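You operate a simulated robot arm through the tools that you are given. There is no shell and no other tool. Be economical: measure what you need, move in short steps, check, and stop when the job is done.

You run a simulated robot arm. Do the job below in one go: nothing can be reset, and whatever is moved stays where it is left.

JOB
Draw whey from vat 3 and run it into the ribbed purple cup.
Fine: the ribbed cup stands on its SEAT; wind the hanging cup UP before swinging; hold the grey button till the hanging cup is empty; leave the teal switch and the other ribbed cups.

Only the result counts: the job must be done as asked and must still hold three seconds after the hand-in. Knocking over, shifting, dropping, spilling or breaking anything else fails it.

ROBOT AND FRAMES
A 6-joint arm with a two-finger parallel gripper, fixed in place. Base frame: the origin is at the foot of the arm, x ahead of it, y to its left, z up; the work surface is at about z = 0.8. Lengths are in m, angles in degrees, forces in N, time in s.
With the tool pointing down near the work surface it reaches from about 0.24 to 0.64 m from the base axis. Its first joint turns from -66.0 to 66.0 degrees. Payload 2.7 kg.
The TCP is the grasp point between the finger pads, 0.023 m short of the fingertips. In the tool frame z runs along the fingers and y along their closing line. Largest opening 0.094 m; finger width 0.038, thickness 0.01; the body of the gripper, 0.054 by 0.096 m, starts 0.039 m behind the TCP.
Orientation is told as [roll, pitch, yaw] about the base's x, y, z axes, in that order, counted from this pose: with the fingers straight down and closing along the base's y, the tool's x points along the base's -x, its y along +y and its z along -z.

CONTROLS
- The arm moves only by the tool play_rows. Its argument "steps" is a list that holds one entry, the list of rows, each a list of 7 numbers: the shift along the tool's x, y, z in units of 25 mm (1.0 is 25 mm), then the turn, a rotation vector about the tool's x, y, z in units of 5 degrees (1.0 is 5 degrees), then the finger opening in m, from 0 to 0.094. In form: [[[tx, ty, tz, wx, wy, wz, grip], ...]]. A call has 1 to 8 rows; each row shifts and turns the commanded pose from where the row before left it, along the tool's axes as they then stand. A call with a number of a shift or a turn outside -1 to 1 is refused whole. Each row takes 0.2 s and may step no farther than 0.05 m and 8.6 degrees from the row before; otherwise, or with a gripper value out of range, the whole call is refused. Where a pose cannot be reached the arm comes as near as it can. A force on the tool above 40 N (or 10 N above the force at the start of the call, whichever is more), or a blocked arm, ends the call early, and 0.2 s more pass. Each finger travels about 0.045 m/s and halts on what it meets, pressing with about 36 N; the grip force reading is that of the motor and also rises with nothing between the fingers. The clock runs only during rows and for 0.2 s after the last one: add rows that do not move to give the fingers time. The reply holds the time, the measured pose of the TCP, the force on the tool along the base axes, the opening and the grip force, in the units named above and with some noise.
- Cameras (640 x 400 px; columns grow to the right, rows downward): "scene" is fixed at [0.0772, -0.4347, 1.4108]; the picture's right is [0.76, -0.65, 0.00], its down [-0.33, -0.39, -0.86] and it looks along [0.56, 0.65, -0.52] (base axes); focal length 295 px, centre (320, 200). "wrist" rides on the gripper at [-0.039, 0, -0.044] in the tool frame; the picture's right is [0.00, -1.00, 0.00], its down [0.97, 0.00, -0.24] and it looks along [0.24, 0.00, 0.97] (tool axes); focal length 218 px, centre (320, 200).
- capture(camera): a new picture of that camera. No time passes.
- locate(camera, pixels): for up to 12 pixels [column, row] of the newest picture of that camera ("zoom" is the newest enlarged one), the place [x, y, z] in the base frame of the surface seen there, good to about 0.002 m. No time passes.
- inspect(camera, box): a new picture of the part [left, top, right, bottom] of that camera's present view, enlarged. No time passes.
- close_job(): hands the job in; it is judged then, once.

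Go step by step. Measure first, check grasps and placings, and put right what went wrong. The budget is 80 turns and 46 pictures, counting those below and the enlarged ones. Unless the task says otherwise, let go and move clear before handing in, and close with one line.

The tools are called after "Call:" as name(argument=value, ...) on one line, values as JSON. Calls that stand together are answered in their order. play_rows: Moves the arm, as the interface text tells. Its arguments: {"type":"object","properties":{"steps":{"type":"array"}},"required":["steps"]} The other tools are called the same way: capture (camera) takes a picture; locate (camera, pixels) gives the place of the surface under pixels of a picture; inspect (camera, box) takes an enlarged picture of a part of a camera's view; close_job () hands the job in.

At the start:

```text
time: 0.0
ee_pos: [0.3469, 0.1457, 1.2728]
tcp_rot: [0.0, 0.0, 0.0]
ft_force: [0.5, -0.4, -0.5]
finger_gap: 0.0938
grasp_force: 0.0
```

scene: 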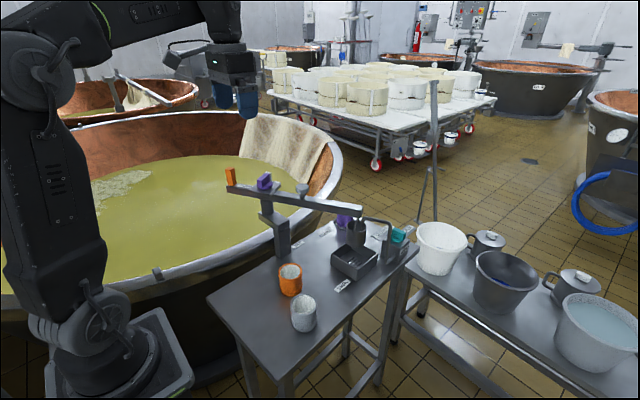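
wrist: 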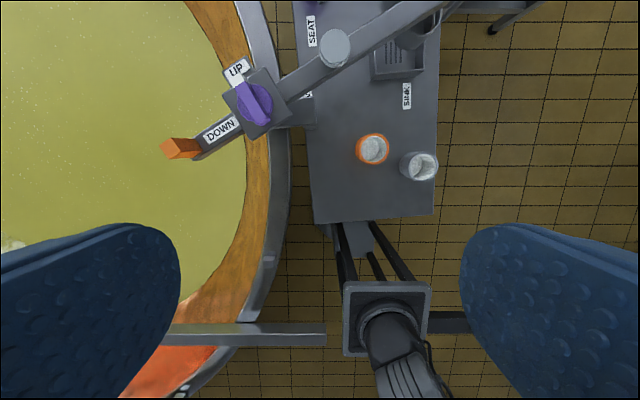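

The scene shows a swing boom on a post at the vat (around 270,200), with a purple knob marked UP/DOWN, an orange handle, and a cup hanging near (355,230). I'll enlarge those parts before measuring.

Call:
inspect(camera="scene", box=[200, 150, 440, 300])

Call:
inspect(camera="wrist", box=[150, 0, 470, 200])

```text
2.67 times, centred on (320, 225) of scene
```

zoom: 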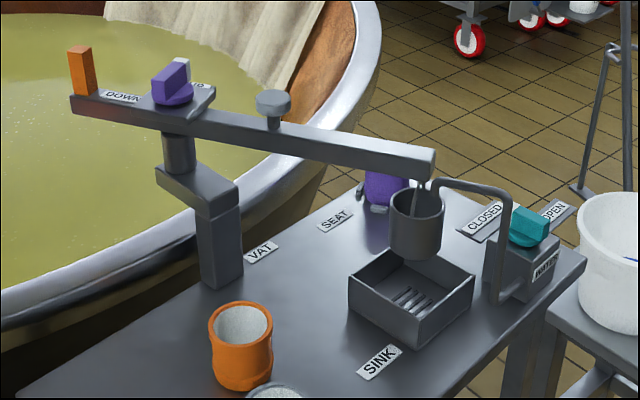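

```text
2.00 times, centred on (310, 100) of wrist
```

zoom: 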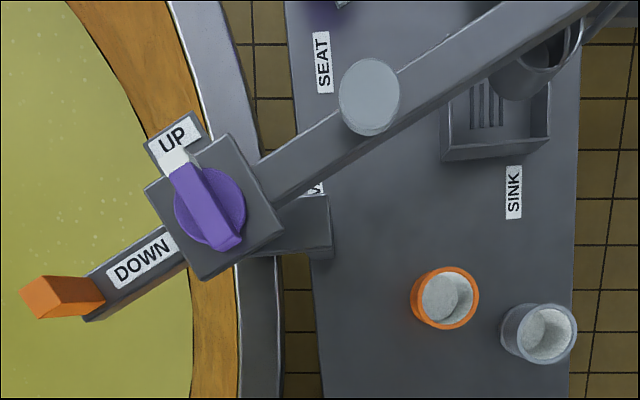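

The knob seems to point at UP, and the hanging cup is over the SINK. I'll measure the key points from the wrist view.

Call:
capture(camera="wrist")

Call:
locate(camera="wrist", pixels=[[172, 145], [240, 82], [266, 120], [255, 105], [335, 45], [245, 95], [180, 150], [270, 90], [372, 148], [419, 165], [312, 30], [437, 5]])

Call:
capture(camera="scene")

Call:
locate(camera="scene", pixels=[[231, 170], [265, 176], [270, 182], [303, 186], [355, 208], [347, 228], [356, 243], [342, 220], [326, 233], [342, 286], [298, 247], [260, 184]])

```text
41 pictures are left
```

wrist: 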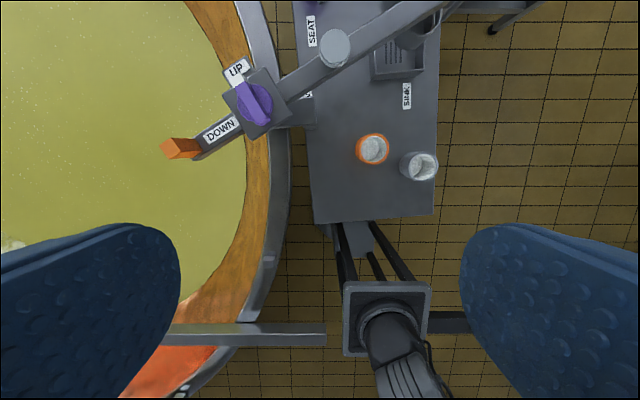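

```text
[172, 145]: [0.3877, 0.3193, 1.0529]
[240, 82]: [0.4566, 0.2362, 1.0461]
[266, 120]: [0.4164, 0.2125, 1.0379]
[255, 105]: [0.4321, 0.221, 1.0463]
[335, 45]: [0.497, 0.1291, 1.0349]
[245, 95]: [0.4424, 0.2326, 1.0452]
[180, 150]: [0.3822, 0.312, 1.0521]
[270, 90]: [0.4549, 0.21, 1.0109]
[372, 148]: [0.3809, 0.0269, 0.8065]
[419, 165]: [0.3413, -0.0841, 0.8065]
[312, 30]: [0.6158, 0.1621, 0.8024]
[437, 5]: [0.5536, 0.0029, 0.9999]
```

```text
40 pictures are left
```

scene: 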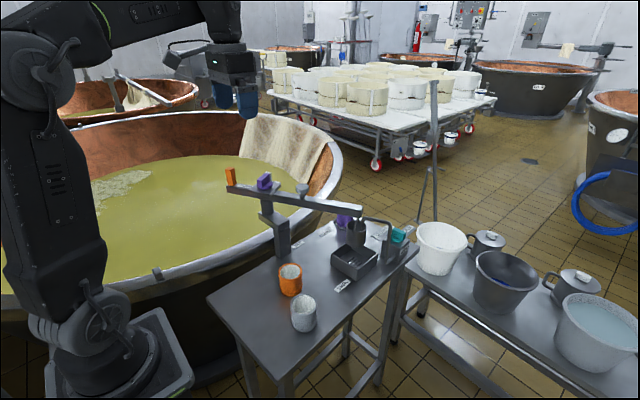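

```text
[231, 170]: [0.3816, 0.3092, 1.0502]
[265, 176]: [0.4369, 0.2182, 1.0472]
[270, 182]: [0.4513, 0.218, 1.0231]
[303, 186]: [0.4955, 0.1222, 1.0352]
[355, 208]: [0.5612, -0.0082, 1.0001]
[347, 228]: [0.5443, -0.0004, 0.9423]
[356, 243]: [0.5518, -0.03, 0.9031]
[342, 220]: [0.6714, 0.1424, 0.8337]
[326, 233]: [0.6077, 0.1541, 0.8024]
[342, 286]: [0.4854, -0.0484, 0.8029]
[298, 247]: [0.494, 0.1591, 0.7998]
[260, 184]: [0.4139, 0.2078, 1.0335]
```

The pivot is near (0.433,0.222), the cup hangs at about (0.555,-0.01), the handle is at (0.384,0.314) and the button at (0.497,0.127). I'll move forward to look at the seat and the purple cup from above.

Call:
play_rows(steps=[[[-1, 0, 0, 0, 0, 0, 0.094], [-1, 0, 0, 0, 0, 0, 0.094], [-1, 0, 0, 0, 0, 0, 0.094], [-1, 0, 0, 0, 0, 0, 0.094], [-1, 0, 0, 0, 0, 0, 0.094], [-1, 0, 0, 0, 0, 0, 0.094]]])

Call:
capture(camera="wrist")

```text
time: 1.4
ee_pos: [0.4891, 0.1447, 1.2649]
tcp_rot: [0.0, -0.2, -0.1]
ft_force: [0.1, 1.1, 0.0]
finger_gap: 0.0942
grasp_force: 0.1
out of reach, approached as far as the arm can: row 6
```

```text
39 pictures are left
```

wrist: 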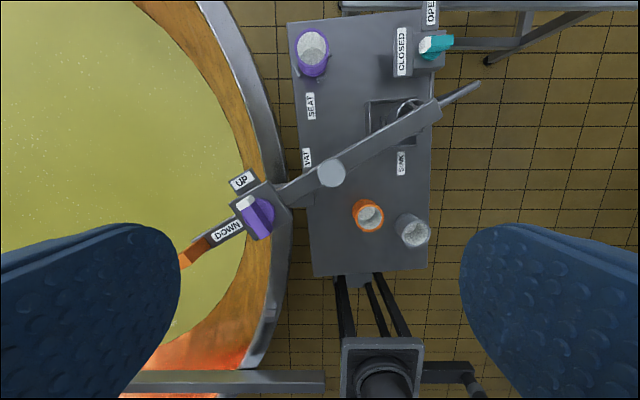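

Call:
inspect(camera="wrist", box=[270, 0, 460, 120])

Call:
locate(camera="wrist", pixels=[[313, 50], [327, 50], [300, 50], [312, 33], [312, 60], [331, 173], [436, 108], [296, 78], [260, 215], [245, 203], [404, 106], [270, 220]])

Call:
inspect(camera="wrist", box=[170, 150, 350, 270])

```text
3.33 times, centred on (365, 60) of wrist
```

zoom: 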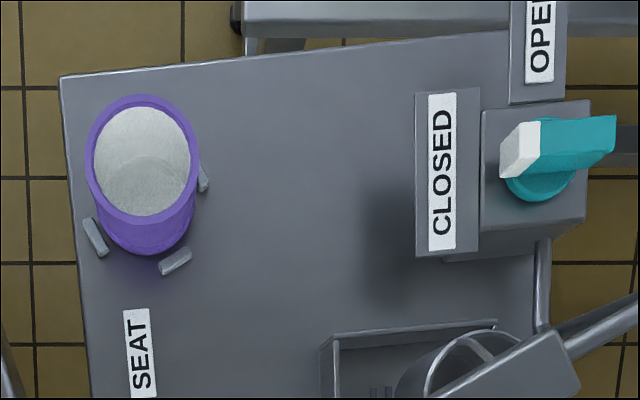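

```text
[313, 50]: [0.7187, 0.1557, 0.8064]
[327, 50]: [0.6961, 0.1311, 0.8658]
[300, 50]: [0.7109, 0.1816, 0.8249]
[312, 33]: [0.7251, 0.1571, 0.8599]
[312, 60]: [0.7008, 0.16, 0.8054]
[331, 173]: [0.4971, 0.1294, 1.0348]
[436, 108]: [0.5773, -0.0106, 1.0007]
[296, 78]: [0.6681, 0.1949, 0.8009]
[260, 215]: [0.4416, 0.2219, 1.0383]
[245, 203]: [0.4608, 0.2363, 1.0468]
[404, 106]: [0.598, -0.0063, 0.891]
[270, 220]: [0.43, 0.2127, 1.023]
```

```text
3.33 times, centred on (260, 210) of wrist
```

zoom: 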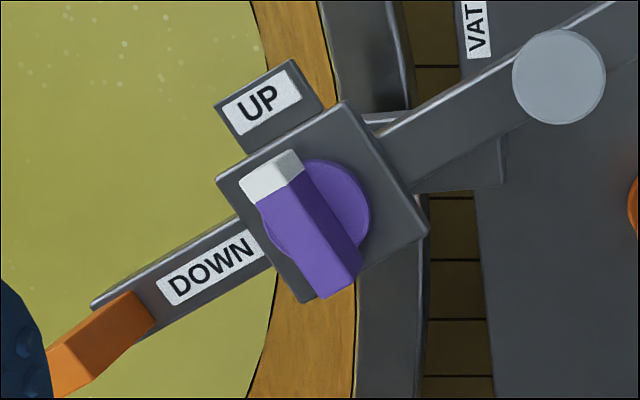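

The purple cup stands between the seat nubs and the knob bar points to UP. I'll measure the vat rim, the whey level and the handle, and zoom in on the scene view of the hanging cup.

Call:
locate(camera="wrist", pixels=[[280, 170], [250, 120], [230, 80], [205, 30], [200, 150], [150, 60], [100, 130], [240, 220], [205, 240], [185, 262], [215, 237], [307, 157]])

Call:
inspect(camera="scene", box=[215, 160, 311, 220])

Call:
locate(camera="zoom", pixels=[[108, 65], [130, 65], [85, 70], [110, 140], [90, 160], [135, 140], [325, 120], [330, 190], [590, 180], [580, 240], [250, 190], [345, 170]])

Call:
inspect(camera="scene", box=[320, 195, 416, 255])

Call:
locate(camera="zoom", pixels=[[240, 150], [240, 250], [180, 200], [300, 210], [240, 320], [270, 110], [350, 140], [400, 150], [300, 90], [220, 130], [450, 220], [160, 160]])

```text
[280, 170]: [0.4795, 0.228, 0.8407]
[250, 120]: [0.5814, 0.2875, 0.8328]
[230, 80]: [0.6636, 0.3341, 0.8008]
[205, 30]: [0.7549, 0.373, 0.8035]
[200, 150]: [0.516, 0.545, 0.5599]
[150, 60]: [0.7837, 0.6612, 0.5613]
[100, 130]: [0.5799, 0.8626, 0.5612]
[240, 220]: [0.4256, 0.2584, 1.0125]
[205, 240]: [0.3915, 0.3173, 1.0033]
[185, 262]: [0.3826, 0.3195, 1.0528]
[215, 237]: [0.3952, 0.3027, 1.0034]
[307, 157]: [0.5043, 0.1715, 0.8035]
```

```text
6.67 times, centred on (263, 190) of scene
```

zoom: 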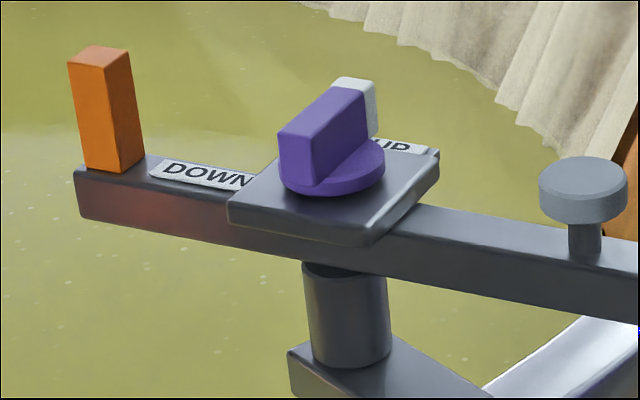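

```text
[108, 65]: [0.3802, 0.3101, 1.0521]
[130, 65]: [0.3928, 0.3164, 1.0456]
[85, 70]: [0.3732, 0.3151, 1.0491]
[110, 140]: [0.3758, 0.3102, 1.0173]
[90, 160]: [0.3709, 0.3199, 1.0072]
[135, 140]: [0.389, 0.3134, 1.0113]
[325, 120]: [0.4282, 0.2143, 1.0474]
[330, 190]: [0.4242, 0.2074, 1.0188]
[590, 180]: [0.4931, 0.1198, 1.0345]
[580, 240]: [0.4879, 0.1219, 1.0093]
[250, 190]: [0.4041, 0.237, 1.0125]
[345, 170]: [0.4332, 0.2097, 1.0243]
```

```text
6.67 times, centred on (368, 225) of scene
```

zoom: 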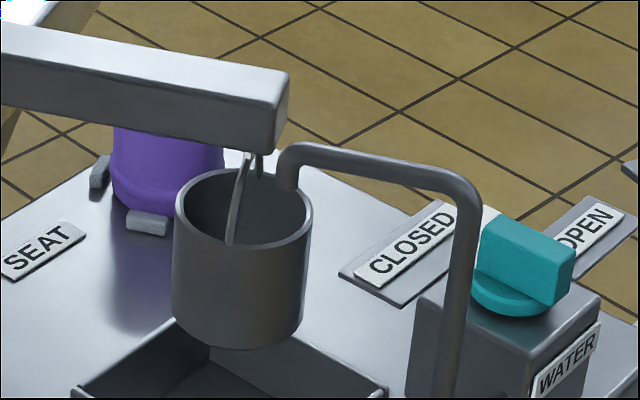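

```text
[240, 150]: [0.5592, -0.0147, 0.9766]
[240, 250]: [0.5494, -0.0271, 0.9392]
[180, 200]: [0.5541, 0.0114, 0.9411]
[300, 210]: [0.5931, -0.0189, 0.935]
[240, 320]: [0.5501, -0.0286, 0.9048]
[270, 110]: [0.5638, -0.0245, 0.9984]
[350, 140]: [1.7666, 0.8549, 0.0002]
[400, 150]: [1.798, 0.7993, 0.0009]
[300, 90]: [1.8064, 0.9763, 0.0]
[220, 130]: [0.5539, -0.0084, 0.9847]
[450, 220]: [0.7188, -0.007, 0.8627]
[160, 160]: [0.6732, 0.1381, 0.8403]
```

The hanging cup looks up and its inside looks dark. I'll check how close the tap spout is to it before swinging.

Call:
locate(camera="zoom", pixels=[[287, 182], [285, 165], [310, 150], [380, 165], [430, 175], [468, 220], [300, 195], [270, 200], [215, 210], [245, 240], [205, 200], [275, 225]])

Call:
inspect(camera="wrist", box=[360, 70, 488, 150])

Call:
locate(camera="zoom", pixels=[[560, 90], [480, 130], [430, 150], [230, 150], [215, 190], [130, 250], [180, 200], [380, 230]])

```text
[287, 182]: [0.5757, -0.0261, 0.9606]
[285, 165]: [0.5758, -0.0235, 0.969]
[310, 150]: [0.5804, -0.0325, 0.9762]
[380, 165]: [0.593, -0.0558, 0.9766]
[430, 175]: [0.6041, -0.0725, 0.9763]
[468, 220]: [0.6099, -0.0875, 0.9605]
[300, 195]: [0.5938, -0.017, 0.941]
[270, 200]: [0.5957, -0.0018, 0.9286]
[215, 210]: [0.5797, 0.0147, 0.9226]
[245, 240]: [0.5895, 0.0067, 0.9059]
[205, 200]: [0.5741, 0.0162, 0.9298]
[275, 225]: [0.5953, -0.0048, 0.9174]
```

```text
5.00 times, centred on (424, 110) of wrist
```

zoom: 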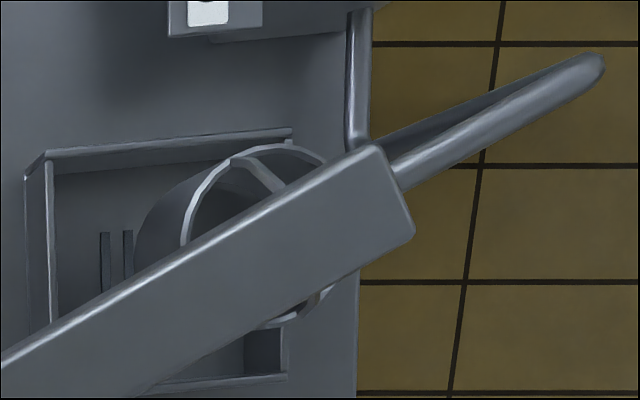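

```text
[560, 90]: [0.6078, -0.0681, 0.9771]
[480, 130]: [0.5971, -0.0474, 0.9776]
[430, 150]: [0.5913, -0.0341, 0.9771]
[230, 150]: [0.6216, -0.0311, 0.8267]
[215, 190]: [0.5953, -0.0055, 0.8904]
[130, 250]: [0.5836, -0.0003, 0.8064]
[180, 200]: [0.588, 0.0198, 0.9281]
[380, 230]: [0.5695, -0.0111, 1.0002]
```

The spout tip (z≈0.958) is above the cup rim (0.945), so the swing path is clear. While the cup is still over the sink I'll press the grey button once. That clears any leftover rinse water and shows me the button's travel.

Call:
play_rows(steps=[[[0, -0.7, 1, 0, 0, 0, 0.0], [-0.2, 0, 1, 0, 0, 0, 0.0], [0, 0, 1, 0, 0, 0, 0.0], [0, 0, 1, 0, 0, 0, 0.0], [0, 0, 1, 0, 0, 0, 0.0], [0, 0, 1, 0, 0, 0, 0.0], [0, 0, 1, 0, 0, 0, 0.0], [0, 0, 0.4, 0, 0, 0, 0.0]]])

Call:
inspect(camera="scene", box=[215, 120, 407, 240])

```text
time: 3.2
ee_pos: [0.4937, 0.1268, 1.0813]
tcp_rot: [-0.1, 0.0, 0.0]
ft_force: [0.2, 0.3, 0.0]
finger_gap: 0.0
grasp_force: 36.3
```

```text
3.33 times, centred on (311, 180) of scene
```

zoom: 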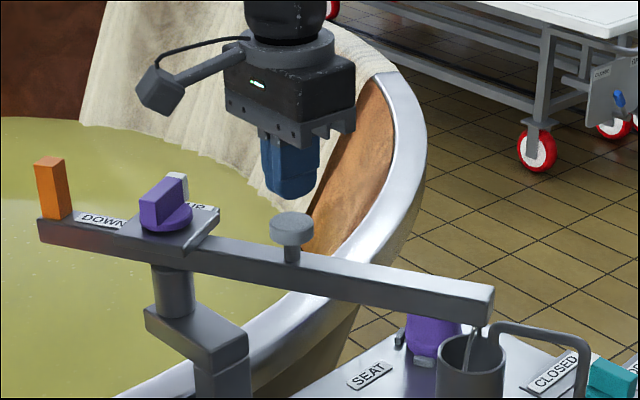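

The closed fingertips are right above the button, at about 1.058. I'll press down gently in small steps.

Call:
play_rows(steps=[[[0, 0, 0.5, 0, 0, 0, 0.0], [0, 0, 0.4, 0, 0, 0, 0.0], [0, 0, 0.2, 0, 0, 0, 0.0], [0, 0, 0.2, 0, 0, 0, 0.0], [0, 0, 0, 0, 0, 0, 0.0]]])

Call:
inspect(camera="scene", box=[260, 150, 420, 250])

```text
time: 4.4
ee_pos: [0.4948, 0.1257, 1.0513]
tcp_rot: [0.0, 0.1, 0.1]
ft_force: [0.8, -1.8, 2.4]
finger_gap: 0.0
grasp_force: 36.2
```

```text
4.00 times, centred on (340, 200) of scene
```

zoom: 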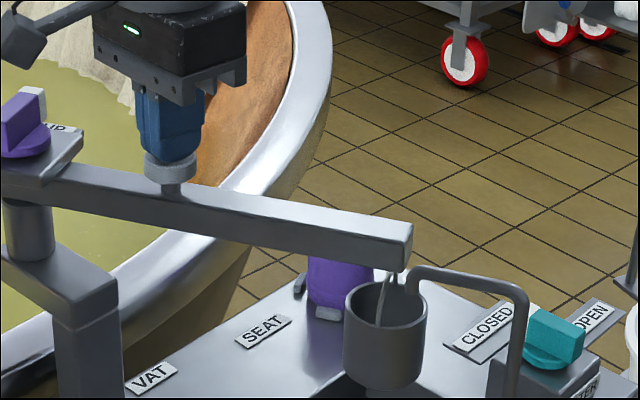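

The fingers are on the button, which is down about 7 mm at 2.4 N. I'll press a little further and hold.

Call:
play_rows(steps=[[[0, 0, 0.15, 0, 0, 0, 0.0], [0, 0, 0.1, 0, 0, 0, 0.0], [0, 0, 0, 0, 0, 0, 0.0], [0, 0, 0, 0, 0, 0, 0.0], [0, 0, 0, 0, 0, 0, 0.0], [0, 0, 0, 0, 0, 0, 0.0]]])

Call:
inspect(camera="scene", box=[260, 150, 420, 250])

```text
time: 5.8
ee_pos: [0.4938, 0.1253, 1.0437]
tcp_rot: [0.1, 0.0, 0.0]
ft_force: [0.2, 0.5, 2.4]
finger_gap: 0.0
grasp_force: 36.2
```

```text
4.00 times, centred on (340, 200) of scene
```

zoom: 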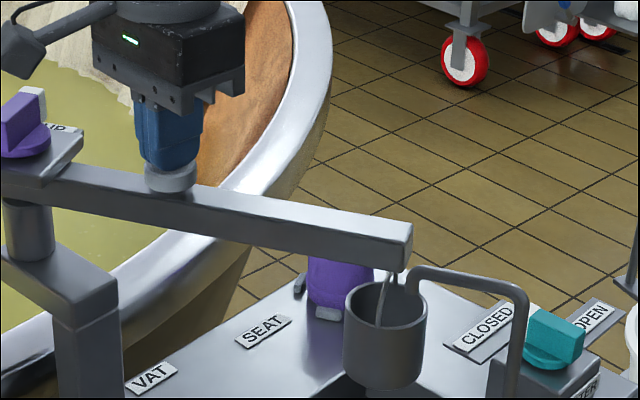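

Nothing runs out, so the hanging cup is empty, and full button travel is about 14 mm. Now I'll lift and go above the orange handle.

Call:
play_rows(steps=[[[0, 0, -1, 0, 0, 0, 0.0], [0, 0, -1, 0, 0, 0, 0.0], [0, 0, -1, 0, 0, 0, 0.0]]])

Call:
play_rows(steps=[[[0.555, 0.96, 0, 0, 0, 0, 0.06], [0.555, 0.96, 0, 0, 0, 0, 0.06], [0.555, 0.96, 0, 0, 0, 0, 0.06], [0.555, 0.96, 0, 0, 0, 0, 0.06], [0.555, 0.96, 0, 0, 0, 0, 0.06], [0.555, 0.96, 0, 0, 0, 0, 0.06], [0.555, 0.96, 0, 0, 0, 0, 0.06], [0.555, 0.96, 0, 0, 0, 0, 0.06]]])

Call:
play_rows(steps=[[[0, 0, 0, 0, 0, 1, 0.06], [0, 0, 0, 0, 0, 1, 0.06], [0, 0, 0, 0, 0, 1, 0.06], [0, 0, 0, 0, 0, 1, 0.06], [0, 0, 0, 0, 0, 1, 0.06], [0, 0, 0, 0, 0, 1, 0.06], [0, 0, 0, 0, 0, 1, 0.06], [0, 0, 0, 0, 0, 1, 0.06]]])

Call:
play_rows(steps=[[[0, 0, 0, 0, 0, 1, 0.06], [0, 0, 0, 0, 0, 1, 0.06], [0, 0, 0, 0, 0, 1, 0.06], [0, 0, 0, 0, 0, 0.8, 0.06], [0, 0, 0, 0, 0, 0, 0.06]]])

Call:
capture(camera="wrist")

```text
time: 6.6
ee_pos: [0.4929, 0.1268, 1.1156]
tcp_rot: [-0.1, 0.0, 0.0]
ft_force: [0.2, -0.3, 0.0]
finger_gap: 0.0002
grasp_force: 36.3
```

```text
time: 8.4
ee_pos: [0.3819, 0.3184, 1.1174]
tcp_rot: [0.0, 0.0, -0.1]
ft_force: [0.4, 0.4, 0.1]
finger_gap: 0.0598
grasp_force: 0.0
```

```text
time: 10.2
ee_pos: [0.3822, 0.3193, 1.1171]
tcp_rot: [0.0, -0.1, -40.2]
ft_force: [0.4, 0.3, 0.0]
finger_gap: 0.0604
grasp_force: 0.0
```

```text
time: 11.4
ee_pos: [0.3848, 0.3178, 1.1174]
tcp_rot: [0.0, 0.0, -59.1]
ft_force: [-0.1, -0.4, 0.0]
finger_gap: 0.06
grasp_force: 0.1
```

```text
30 pictures are left
```

wrist: 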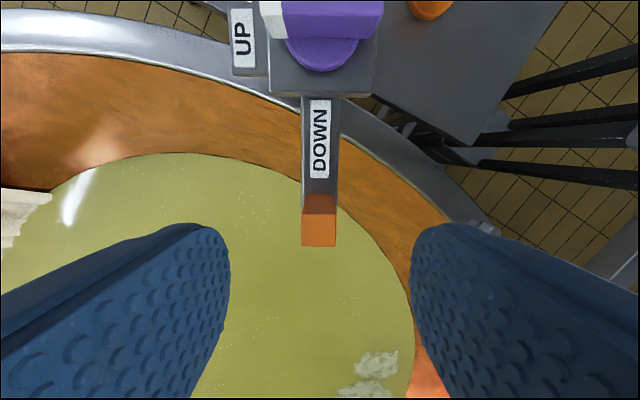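

The handle top is at (318,228), lined up with the fingers. I'll measure its edges to set the grasp exactly.

Call:
locate(camera="wrist", pixels=[[304, 230], [333, 230], [318, 218], [318, 244], [318, 205], [325, 20], [270, 15], [375, 15]])

```text
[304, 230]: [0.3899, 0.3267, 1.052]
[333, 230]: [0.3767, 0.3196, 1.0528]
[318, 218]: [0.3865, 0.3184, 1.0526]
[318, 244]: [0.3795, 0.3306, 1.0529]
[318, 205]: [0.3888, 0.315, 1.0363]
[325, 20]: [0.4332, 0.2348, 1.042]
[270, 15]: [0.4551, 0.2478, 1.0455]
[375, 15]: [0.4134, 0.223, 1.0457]
```

The handle centre is about (0.383,0.324) and its top is at 1.053. I'll descend around it and close.

Call:
play_rows(steps=[[[0.22, 0, 1, 0, 0, 0, 0.06], [0, 0, 1, 0, 0, 0, 0.06], [0, 0, 1, 0, 0, 0, 0.06], [0, 0, 0.1, 0, 0, 0, 0.06], [0, 0, 0, 0, 0, 0, 0.06]]])

Call:
play_rows(steps=[[[0, 0, 0, 0, 0, 0, 0.012], [0, 0, 0, 0, 0, 0, 0.012], [0, 0, 0, 0, 0, 0, 0.012], [0, 0, 0, 0, 0, 0, 0.012], [0, 0, 0, 0, 0, 0, 0.012]]])

Call:
inspect(camera="scene", box=[180, 120, 372, 240])

```text
time: 12.6
ee_pos: [0.382, 0.3237, 1.0388]
tcp_rot: [0.0, 0.0, -59.1]
ft_force: [-0.8, 0.5, 0.9]
finger_gap: 0.0601
grasp_force: 0.1
```

```text
time: 13.8
ee_pos: [0.3819, 0.3236, 1.0395]
tcp_rot: [0.0, 0.0, -59.0]
ft_force: [0.3, 1.2, -1.3]
finger_gap: 0.021
grasp_force: 44.9
```

```text
3.33 times, centred on (276, 180) of scene
```

zoom: 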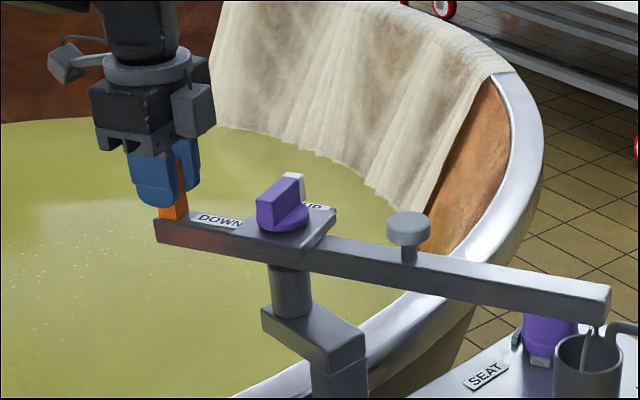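

The handle is gripped (gap 0.021). I'll swing counter-clockwise along the arc, about 20° first, to check forces and radius.

Call:
play_rows(steps=[[[-0.017, -0.39, 0, 0, 0, -1, 0.012], [-0.017, -0.39, 0, 0, 0, -1, 0.012], [-0.017, -0.39, 0, 0, 0, -1, 0.012], [-0.017, -0.39, 0, 0, 0, -1, 0.012], [0, 0, 0, 0, 0, 0, 0.012]]])

Call:
inspect(camera="scene", box=[180, 120, 420, 270])

```text
time: 15.0
ee_pos: [0.3527, 0.2983, 1.0406]
tcp_rot: [-0.1, 0.1, -38.9]
ft_force: [-14.3, 13.6, -14.6]
finger_gap: 0.021
grasp_force: 45.0
```

```text
2.67 times, centred on (300, 195) of scene
```

zoom: 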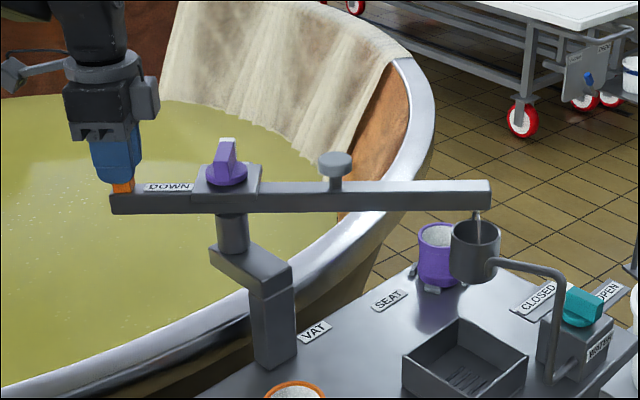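

The boom swings freely but there's some outward force, so the true radius is slightly larger. I'll correct for that and go on.

Call:
play_rows(steps=[[[0.1, -0.4, 0.03, 0, 0, -1, 0.012], [0.03, -0.4, 0.03, 0, 0, -1, 0.012], [-0.017, -0.4, 0, 0, 0, -1, 0.012], [-0.017, -0.4, 0, 0, 0, -1, 0.012], [0, 0, 0, 0, 0, 0, 0.012]]])

```text
time: 16.2
ee_pos: [0.333, 0.2636, 1.0388]
tcp_rot: [0.3, -0.4, -18.9]
ft_force: [28.9, -12.9, 18.7]
finger_gap: 0.0207
grasp_force: 45.7
```

I over-corrected: the force is now inward, which puts the radius at about 0.112. I'll back off about 2.5 mm and go on.

Call:
play_rows(steps=[[[-0.117, -0.39, -0.032, 0, 0, -1, 0.012], [-0.017, -0.39, 0, 0, 0, -1, 0.012], [-0.017, -0.39, 0, 0, 0, -1, 0.012], [-0.017, -0.39, 0, 0, 0, -1, 0.012], [0, 0, 0, 0, 0, 0, 0.012]]])

Call:
capture(camera="scene")

```text
time: 17.4
ee_pos: [0.3262, 0.2263, 1.0394]
tcp_rot: [0.0, 0.0, 1.0]
ft_force: [12.7, 1.6, -3.3]
finger_gap: 0.0209
grasp_force: 45.2
```

```text
27 pictures are left
```

scene: 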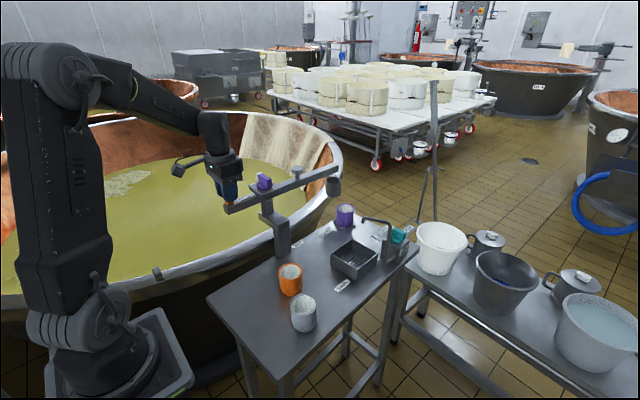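

The boom is past the seat at a bearing of about 0°. I'll carry on over the vat.

Call:
play_rows(steps=[[[-0.05, -0.39, 0, 0, 0, -1, 0.012], [-0.017, -0.39, 0, 0, 0, -1, 0.012], [-0.017, -0.39, 0, 0, 0, -1, 0.012], [-0.017, -0.39, 0, 0, 0, -1, 0.012], [-0.017, -0.39, 0, 0, 0, -1, 0.012], [-0.017, -0.39, 0, 0, 0, -1, 0.012], [0, 0, 0, 0, 0, 0, 0.012]]])

Call:
play_rows(steps=[[[-0.017, -0.39, 0, 0, 0, -1, 0.012], [-0.017, -0.39, 0, 0, 0, -1, 0.012], [-0.017, -0.39, 0, 0, 0, -1, 0.012], [-0.017, -0.39, 0, 0, 0, -1, 0.012], [-0.017, -0.39, 0, 0, 0, -1, 0.012], [-0.017, -0.39, 0, 0, 0, -1, 0.012], [0, 0, 0, 0, 0, 0, 0.012]]])

```text
time: 19.0
ee_pos: [0.3429, 0.1724, 1.0394]
tcp_rot: [0.1, 0.0, 31.1]
ft_force: [15.5, 9.3, -25.9]
finger_gap: 0.0211
grasp_force: 45.0
```

```text
time: 20.4
ee_pos: [0.3801, 0.1316, 1.0407]
tcp_rot: [-0.1, -0.3, 59.3]
ft_force: [3.4, 5.9, -1.1]
finger_gap: 0.0209
grasp_force: 44.6
stopped in row 6: the force on the tool passed its limit (the readings are from after the stop); the commanded pose is now the measured one
```

The move stopped at yaw 59 on the force limit. It could be a swing stop or built-up strain, so I'll look.

Call:
capture(camera="scene")

Call:
capture(camera="wrist")

```text
26 pictures are left
```

scene: 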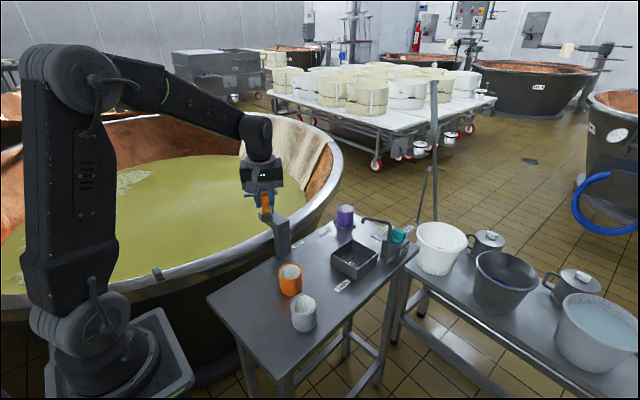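

```text
25 pictures are left
```

wrist: 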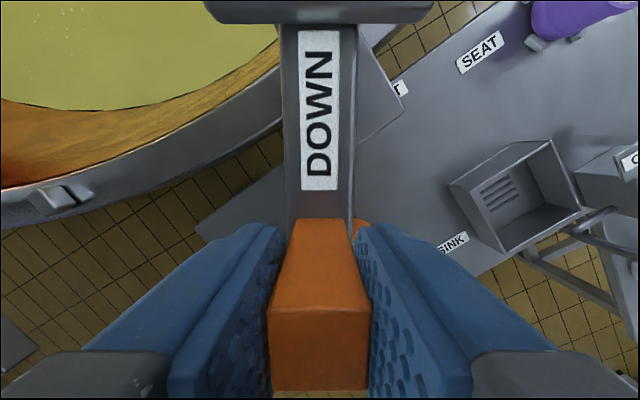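

The view doesn't show what stopped it, so I'll try one small further step and read the force.

Call:
play_rows(steps=[[[-0.008, -0.2, 0, 0, 0, -0.5, 0.012], [-0.008, -0.2, 0, 0, 0, -0.5, 0.012], [0, 0, 0, 0, 0, 0, 0.012]]])

```text
time: 21.2
ee_pos: [0.3898, 0.1282, 1.0403]
tcp_rot: [0.1, -0.3, 64.5]
ft_force: [7.7, 20.4, -21.7]
finger_gap: 0.0208
grasp_force: 44.5
```

It still moves, so the force was radial strain. I'll correct inward and slightly down, then continue.

Call:
play_rows(steps=[[[-0.08, -0.2, 0.03, 0, 0, -0.5, 0.012], [-0.02, -0.38, 0, 0, 0, -1, 0.012], [-0.02, -0.38, 0, 0, 0, -1, 0.012], [0, 0, 0, 0, 0, 0, 0.012]]])

```text
time: 22.2
ee_pos: [0.4112, 0.1201, 1.0411]
tcp_rot: [-0.1, 0.0, 76.9]
ft_force: [-1.6, -8.8, 7.9]
finger_gap: 0.0209
grasp_force: 45.4
```

The boom is at about 76°, so the cup should be well over the whey. I'll let go, rise and check.

Call:
play_rows(steps=[[[0, 0, 0, 0, 0, 0, 0.06], [0, 0, 0, 0, 0, 0, 0.06], [0, 0, 0, 0, 0, 0, 0.06], [0, 0, 0, 0, 0, 0, 0.06], [0, 0, -1, 0, 0, 0, 0.06], [0, 0, -1, 0, 0, 0, 0.06], [0, 0, -1, 0, 0, 0, 0.06], [0, 0, -1, 0, 0, 0, 0.06]]])

Call:
capture(camera="wrist")

Call:
locate(camera="wrist", pixels=[[318, 225], [318, 20], [260, 15], [375, 15], [345, 60], [280, 60]])

```text
time: 24.0
ee_pos: [0.4119, 0.1192, 1.1414]
tcp_rot: [0.1, -0.2, 76.9]
ft_force: [0.5, 0.0, -0.3]
finger_gap: 0.0599
grasp_force: 0.1
```

```text
24 pictures are left
```

wrist: 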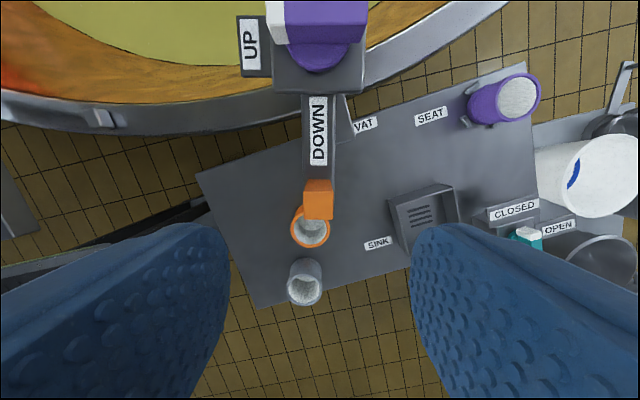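

```text
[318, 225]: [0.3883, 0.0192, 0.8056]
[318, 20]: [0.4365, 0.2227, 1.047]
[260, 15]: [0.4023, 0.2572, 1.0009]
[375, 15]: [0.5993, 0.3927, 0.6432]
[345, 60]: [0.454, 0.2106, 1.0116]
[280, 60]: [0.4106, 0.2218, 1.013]
```

The boom didn't drift. Next I'll move above the knob centre (about 0.437,0.225) and turn the fingers to straddle the bar.

Call:
play_rows(steps=[[[-0.88, 0, 0, 0, 0, 0, 0.06], [-0.88, 0, 0, 0, 0, 0, 0.06], [-0.88, 0, 0, 0, 0, 0, 0.06], [-0.88, 0, 0, 0, 0, 0, 0.06], [-0.88, 0, 0, 0, 0, 0, 0.06], [0, 0, 0, 0, 0, 1, 0.06], [0, 0, 0, 0, 0, 1, 0.06]]])

Call:
play_rows(steps=[[[0, 0, 0, 0, 0, 1, 0.06], [0, 0, 0, 0, 0, 1, 0.06], [0, 0, 0, 0, 0, 1, 0.06], [0, 0, 0, 0, 0, 1, 0.06], [0, 0, 0, 0, 0, 1, 0.06], [0, 0, 0, 0, 0, 1, 0.06], [0, 0, 0, 0, 0, 1, 0.06], [0, 0, 0, 0, 0, 1, 0.06]]])

Call:
play_rows(steps=[[[0, 0, 0, 0, 0, 1, 0.06], [0, 0, 0, 0, 0, 1, 0.06], [0, 0, 0, 0, 0, 1, 0.06], [0, 0, 0, 0, 0, 1, 0.06], [0, 0, 0, 0, 0, 1, 0.06], [0, 0, 0, 0, 0, 1, 0.06], [0, 0, 0, 0, 0, 1, 0.06], [0, 0, 0, 0, 0, 1, 0.06]]])

Call:
capture(camera="wrist")

Call:
locate(camera="wrist", pixels=[[320, 220], [320, 260], [320, 190], [300, 220], [340, 220], [320, 240]])

```text
time: 25.6
ee_pos: [0.4374, 0.228, 1.1414]
tcp_rot: [0.0, -0.2, 66.8]
ft_force: [-0.7, 1.0, 0.2]
finger_gap: 0.0599
grasp_force: 0.0
```

```text
time: 27.4
ee_pos: [0.4358, 0.2286, 1.1402]
tcp_rot: [0.1, -0.2, 26.8]
ft_force: [0.3, 1.0, 0.1]
finger_gap: 0.06
grasp_force: 0.0
```

```text
time: 29.2
ee_pos: [0.4378, 0.2275, 1.1407]
tcp_rot: [0.1, 0.0, -13.2]
ft_force: [-0.1, -0.1, -0.2]
finger_gap: 0.0603
grasp_force: 0.1
```

```text
23 pictures are left
```

wrist: 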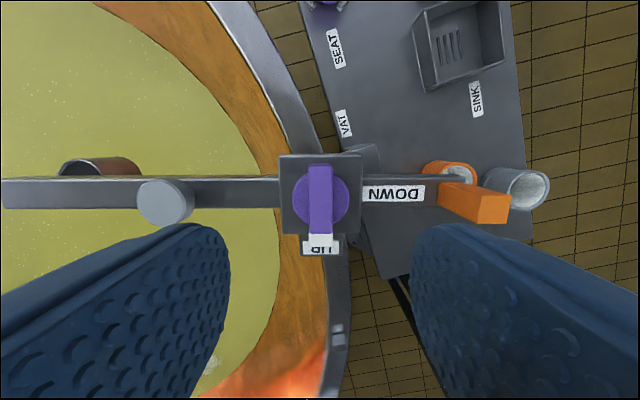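

```text
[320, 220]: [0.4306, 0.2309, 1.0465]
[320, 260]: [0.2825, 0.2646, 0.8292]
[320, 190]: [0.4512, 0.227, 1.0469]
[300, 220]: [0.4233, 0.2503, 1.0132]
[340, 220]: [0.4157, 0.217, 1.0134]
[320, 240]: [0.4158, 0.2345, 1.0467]
```

The bar is centred and aligned at column 320, and the cup hangs over the whey at (100,165). I'll descend to straddle the bar above its disc and close.

Call:
play_rows(steps=[[[0, 0, 1, 0, 0, 0, 0.06], [0, 0, 1, 0, 0, 0, 0.06], [0, 0, 1, 0, 0, 0, 0.05], [0, 0, 0.55, 0, 0, 0, 0.05], [0, 0, 0, 0, 0, 0, 0.05]]])

Call:
play_rows(steps=[[[0, 0, 0, 0, 0, 0, 0.008], [0, 0, 0, 0, 0, 0, 0.008], [0, 0, 0, 0, 0, 0, 0.008], [0, 0, 0, 0, 0, 0, 0.008], [0, 0, 0, 0, 0, 0, 0.008]]])

```text
time: 30.4
ee_pos: [0.4356, 0.2287, 1.0503]
tcp_rot: [0.2, -0.1, -13.1]
ft_force: [0.5, 1.2, -0.4]
finger_gap: 0.0501
grasp_force: 0.1
```

```text
time: 31.6
ee_pos: [0.4362, 0.2286, 1.051]
tcp_rot: [0.2, -0.1, -13.0]
ft_force: [0.7, 1.0, 0.1]
finger_gap: 0.0157
grasp_force: 45.3
```

The bar is gripped (gap 0.0157). I'll turn it counter-clockwise towards DOWN, 20° first as a check.

Call:
play_rows(steps=[[[0, 0, 0, 0, 0, -1, 0.008], [0, 0, 0, 0, 0, -1, 0.008], [0, 0, 0, 0, 0, -1, 0.008], [0, 0, 0, 0, 0, -1, 0.008], [0, 0, 0, 0, 0, 0, 0.008]]])

Call:
capture(camera="scene")

```text
time: 32.8
ee_pos: [0.4364, 0.228, 1.0505]
tcp_rot: [0.1, 0.2, 6.7]
ft_force: [-23.9, -1.7, 4.8]
finger_gap: 0.0166
grasp_force: 45.3
```

```text
22 pictures are left
```

scene: 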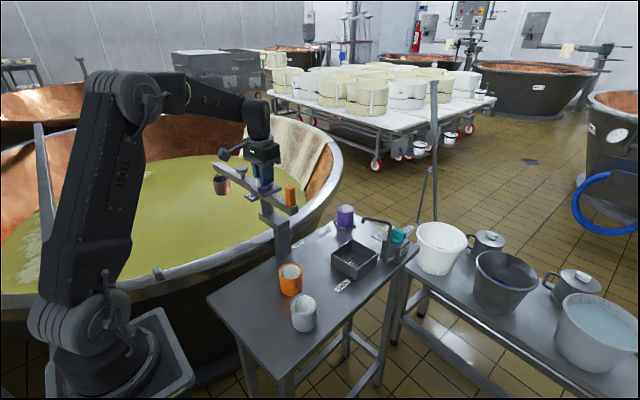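

There's a 24 N sideways force, so I'm slightly off the axis. I'll shift about 2 mm towards -x to relieve it and keep turning.

Call:
play_rows(steps=[[[0.08, 0, 0, 0, 0, 0, 0.008], [0, 0, 0, 0, 0, -1, 0.008], [0, 0, 0, 0, 0, -1, 0.008], [0, 0, 0, 0, 0, 0, 0.008]]])

Call:
inspect(camera="scene", box=[180, 130, 340, 230])

```text
time: 33.8
ee_pos: [0.4379, 0.2273, 1.0504]
tcp_rot: [0.0, -0.4, 16.6]
ft_force: [0.5, 7.4, -15.3]
finger_gap: 0.0231
grasp_force: 44.8
```

```text
4.00 times, centred on (260, 180) of scene
```

zoom: 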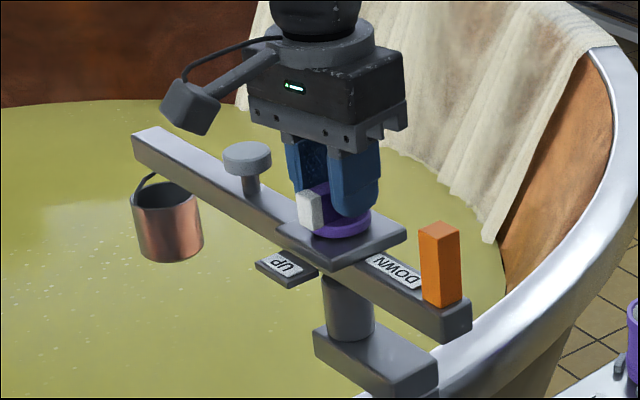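

The gap grew to 0.023, so the fingers are turning relative to the bar and the knob is resisting. I'll look from the wrist camera.

Call:
capture(camera="wrist")

```text
20 pictures are left
```

wrist: 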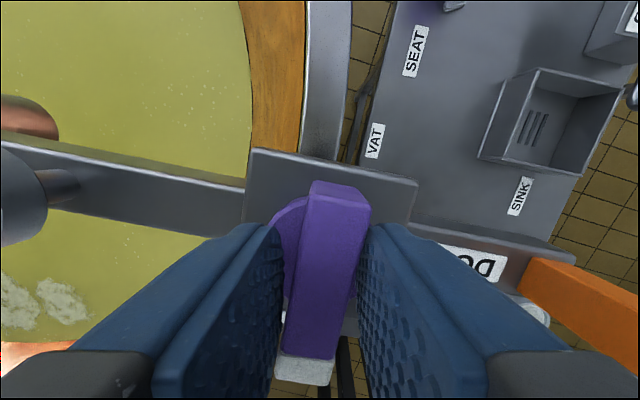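

The boom itself turned about 18° with the knob (it's now at roughly 95°) and then held while the bar slipped in the fingers. The knob hasn't turned relative to the boom. I'll open, realign and grip again.

Call:
play_rows(steps=[[[0, 0, 0, 0, 0, 0, 0.05], [0, 0, 0, 0, 0, 0, 0.05], [0, 0, 0, 0, 0, 0, 0.05], [0, 0, -1, 0, 0, 1, 0.05], [0, 0, -1, 0, 0, 1, 0.05], [0, 0, -1, 0, 0, 0.2, 0.05], [0, 0, 0, 0, 0, 0, 0.05]]])

Call:
capture(camera="wrist")

Call:
locate(camera="wrist", pixels=[[320, 170], [320, 200], [320, 230], [320, 250], [300, 200], [342, 200], [150, 190], [480, 200]])

```text
time: 35.4
ee_pos: [0.4367, 0.2271, 1.1257]
tcp_rot: [0.3, -0.2, 5.8]
ft_force: [0.6, 0.9, -0.5]
finger_gap: 0.0498
grasp_force: 0.0
```

```text
19 pictures are left
```

wrist: 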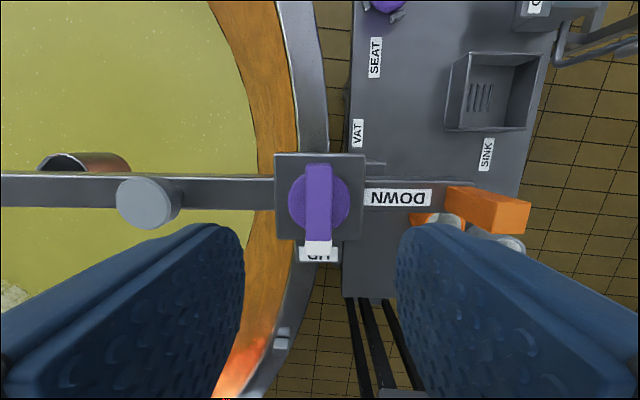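

```text
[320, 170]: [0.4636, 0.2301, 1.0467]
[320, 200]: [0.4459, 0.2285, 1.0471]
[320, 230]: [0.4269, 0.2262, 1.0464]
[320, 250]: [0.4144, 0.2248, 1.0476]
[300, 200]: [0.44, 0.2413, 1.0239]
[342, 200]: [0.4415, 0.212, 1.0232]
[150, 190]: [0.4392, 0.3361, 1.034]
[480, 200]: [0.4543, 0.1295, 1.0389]
```

The boom is at about 95° and the bar is aligned with the fingers again. I'll descend, grip and try DOWN again in small steps.

Call:
play_rows(steps=[[[0, 0, 1, 0, 0, 0, 0.05], [0, 0, 1, 0, 0, 0, 0.05], [0, 0, 1, 0, 0, 0, 0.05], [0, 0, 0, 0, 0, 0, 0.0], [0, 0, 0, 0, 0, 0, 0.0], [0, 0, 0, 0, 0, 0, 0.0], [0, 0, 0, 0, 0, 0, 0.0], [0, 0, 0, 0, 0, 0, 0.0]]])

Call:
play_rows(steps=[[[0, 0, 0, 0, 0, -1, 0.0], [0, 0, 0, 0, 0, 0, 0.0]]])

Call:
play_rows(steps=[[[0, 0, 0, 0, 0, -1, 0.0], [0, 0, 0, 0, 0, 0, 0.0]]])

```text
time: 37.2
ee_pos: [0.4356, 0.2277, 1.0514]
tcp_rot: [0.4, -0.3, 5.8]
ft_force: [-0.6, 32.0, -5.6]
finger_gap: 0.0159
grasp_force: 44.7
```

```text
time: 37.8
ee_pos: [0.4371, 0.228, 1.0514]
tcp_rot: [0.5, -0.3, 10.7]
ft_force: [12.6, 32.8, -11.3]
finger_gap: 0.0194
grasp_force: 44.9
```

```text
time: 38.4
ee_pos: [0.4361, 0.2276, 1.0507]
tcp_rot: [0.3, -0.4, 15.5]
ft_force: [10.4, 29.6, -8.6]
finger_gap: 0.023
grasp_force: 45.0
```

The knob still doesn't follow: gap 0.023, with the boom against its stop. I'll hold this torque for a while to see whether the knob creeps.

Call:
play_rows(steps=[[[0, 0.1, 0, 0, 0, 0, 0.0], [0, 0, 0, 0, 0, 0, 0.0], [0, 0, 0, 0, 0, 0, 0.0], [0, 0, 0, 0, 0, 0, 0.0], [0, 0, 0, 0, 0, 0, 0.0], [0, 0, 0, 0, 0, 0, 0.0], [0, 0, 0, 0, 0, 0, 0.0], [0, 0, 0, 0, 0, 0, 0.0]]])

Call:
capture(camera="wrist")

```text
time: 40.2
ee_pos: [0.4363, 0.2288, 1.0528]
tcp_rot: [0.1, -0.1, 15.7]
ft_force: [11.2, -9.8, -5.0]
finger_gap: 0.0228
grasp_force: 45.1
```

```text
18 pictures are left
```

wrist: 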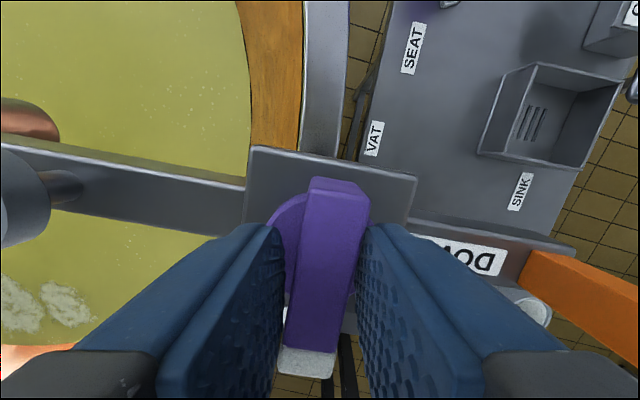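

There's no creep, so the knob is held here. I'll realign and turn clockwise to see whether the boom or the knob moves.

Call:
play_rows(steps=[[[0, 0, 0, 0, 0, 1, 0.0], [0, 0, 0, 0, 0, 1, 0.0], [0, 0, 0, 0, 0, 0, 0.0]]])

Call:
play_rows(steps=[[[0, 0, 0, 0, 0, 1, 0.0], [0, 0, 0, 0, 0, 0, 0.0]]])

Call:
play_rows(steps=[[[0, 0, 0, 0, 0, 1, 0.0], [0, 0, 0, 0, 0, 1, 0.0], [0, 0, 0, 0, 0, 0, 0.0]]])

Call:
capture(camera="wrist")

```text
time: 41.0
ee_pos: [0.4361, 0.227, 1.0516]
tcp_rot: [0.1, -0.1, 5.6]
ft_force: [6.7, -20.3, -3.3]
finger_gap: 0.0161
grasp_force: 44.8
```

```text
time: 41.6
ee_pos: [0.4348, 0.2281, 1.0521]
tcp_rot: [-0.1, 0.0, 0.8]
ft_force: [3.9, -24.1, 3.2]
finger_gap: 0.016
grasp_force: 45.1
```

```text
time: 42.4
ee_pos: [0.4366, 0.2292, 1.0521]
tcp_rot: [0.2, -0.3, -9.1]
ft_force: [8.8, -22.9, 8.9]
finger_gap: 0.0157
grasp_force: 44.4
```

```text
17 pictures are left
```

wrist: 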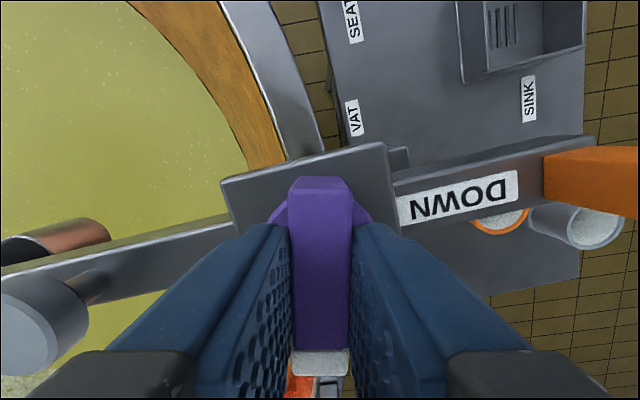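

Clockwise, the knob turns freely relative to the boom, which stays put. I'll check what the cup does.

Call:
inspect(camera="scene", box=[140, 130, 340, 255])

```text
3.20 times, centred on (240, 192) of scene
```

zoom: 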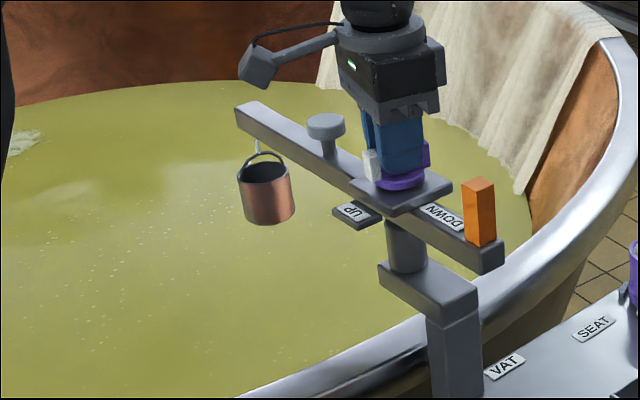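

The cup has come down a little, so clockwise is the lowering direction. I'll keep winding clockwise and watch the gap.

Call:
play_rows(steps=[[[0, -0.05, 0, 0, 0, 1, 0.0], [0, 0, 0, 0, 0, 1, 0.0], [0, 0, 0, 0, 0, 1, 0.0], [0, 0, 0, 0, 0, 1, 0.0], [0, 0, 0, 0, 0, 1, 0.0], [0, 0, 0, 0, 0, 1, 0.0]]])

Call:
play_rows(steps=[[[0, 0, 0, 0, 0, 1, 0.0], [0, 0, 0, 0, 0, 1, 0.0], [0, 0, 0, 0, 0, 1, 0.0], [0, 0, 0, 0, 0, 1, 0.0], [0, 0, 0, 0, 0, 1, 0.0], [0, 0, 0, 0, 0, 1, 0.0]]])

Call:
inspect(camera="scene", box=[140, 130, 340, 255])

```text
time: 43.8
ee_pos: [0.4356, 0.2296, 1.0525]
tcp_rot: [0.5, -0.1, -39.1]
ft_force: [13.4, 4.8, 14.2]
finger_gap: 0.016
grasp_force: 44.7
```

```text
time: 45.2
ee_pos: [0.4363, 0.2298, 1.0516]
tcp_rot: [0.3, 0.2, -69.4]
ft_force: [15.5, 9.7, 8.2]
finger_gap: 0.0157
grasp_force: 45.0
```

```text
3.20 times, centred on (240, 192) of scene
```

zoom: 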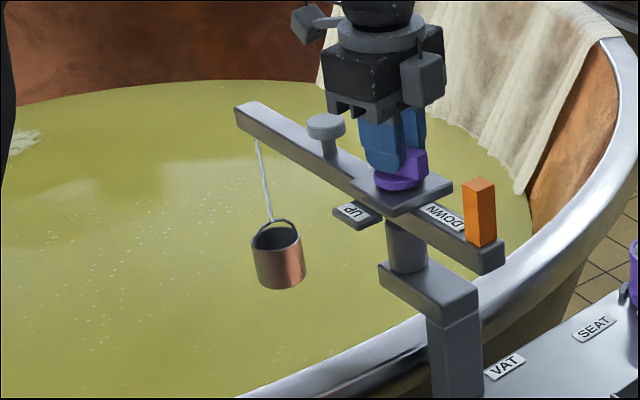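

The cup is coming down with the boom holding still. I'll continue to about yaw -105.

Call:
play_rows(steps=[[[0, 0, 0, 0, 0, 1, 0.0], [0, 0, 0, 0, 0, 1, 0.0], [0, 0, 0, 0, 0, 1, 0.0], [0, 0, 0, 0, 0, 1, 0.0], [0, 0, 0, 0, 0, 1, 0.0], [0, 0, 0, 0, 0, 1, 0.0], [0, 0, 0, 0, 0, 1, 0.0]]])

Call:
play_rows(steps=[[[0, 0, 0, 0, 0, 1, 0.0], [0, 0, 0, 0, 0, 1, 0.0], [0, 0, 0, 0, 0, 1, 0.0], [0, 0, 0, 0, 0, 1, 0.0]]])

```text
time: 46.8
ee_pos: [0.4368, 0.2295, 1.0522]
tcp_rot: [0.2, 0.3, -104.2]
ft_force: [28.3, 11.5, 4.1]
finger_gap: 0.0159
grasp_force: 45.0
```

```text
time: 47.8
ee_pos: [0.4367, 0.2293, 1.0519]
tcp_rot: [0.3, 0.5, -124.2]
ft_force: [32.6, 0.2, 1.0]
finger_gap: 0.0158
grasp_force: 44.9
```

Turned 130° so far, with about 32 N along x. I'll shift 2 mm to relieve that and carry on.

Call:
play_rows(steps=[[[0.045, 0.066, 0, 0, 0, 0, 0.0], [0, 0, 0, 0, 0, 1, 0.0], [0, 0, 0, 0, 0, 1, 0.0], [0, 0, 0, 0, 0, 1, 0.0], [0, 0, 0, 0, 0, 1, 0.0]]])

Call:
inspect(camera="scene", box=[140, 130, 340, 255])

```text
time: 48.9
ee_pos: [0.4384, 0.2284, 1.0512]
tcp_rot: [-1.6, 0.7, -140.7]
ft_force: [-1.8, 9.2, -0.7]
finger_gap: 0.0162
grasp_force: 44.9
out of reach, approached as far as the arm can: row 5
stopped in row 5: the force on the tool passed its limit (the readings are from after the stop); the commanded pose is now the measured one
```

```text
3.20 times, centred on (240, 192) of scene
```

zoom: 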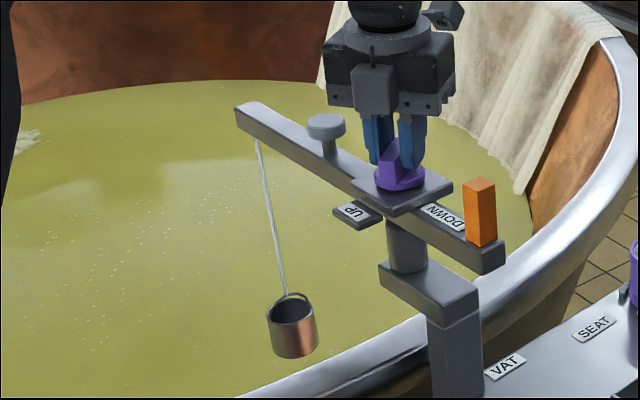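

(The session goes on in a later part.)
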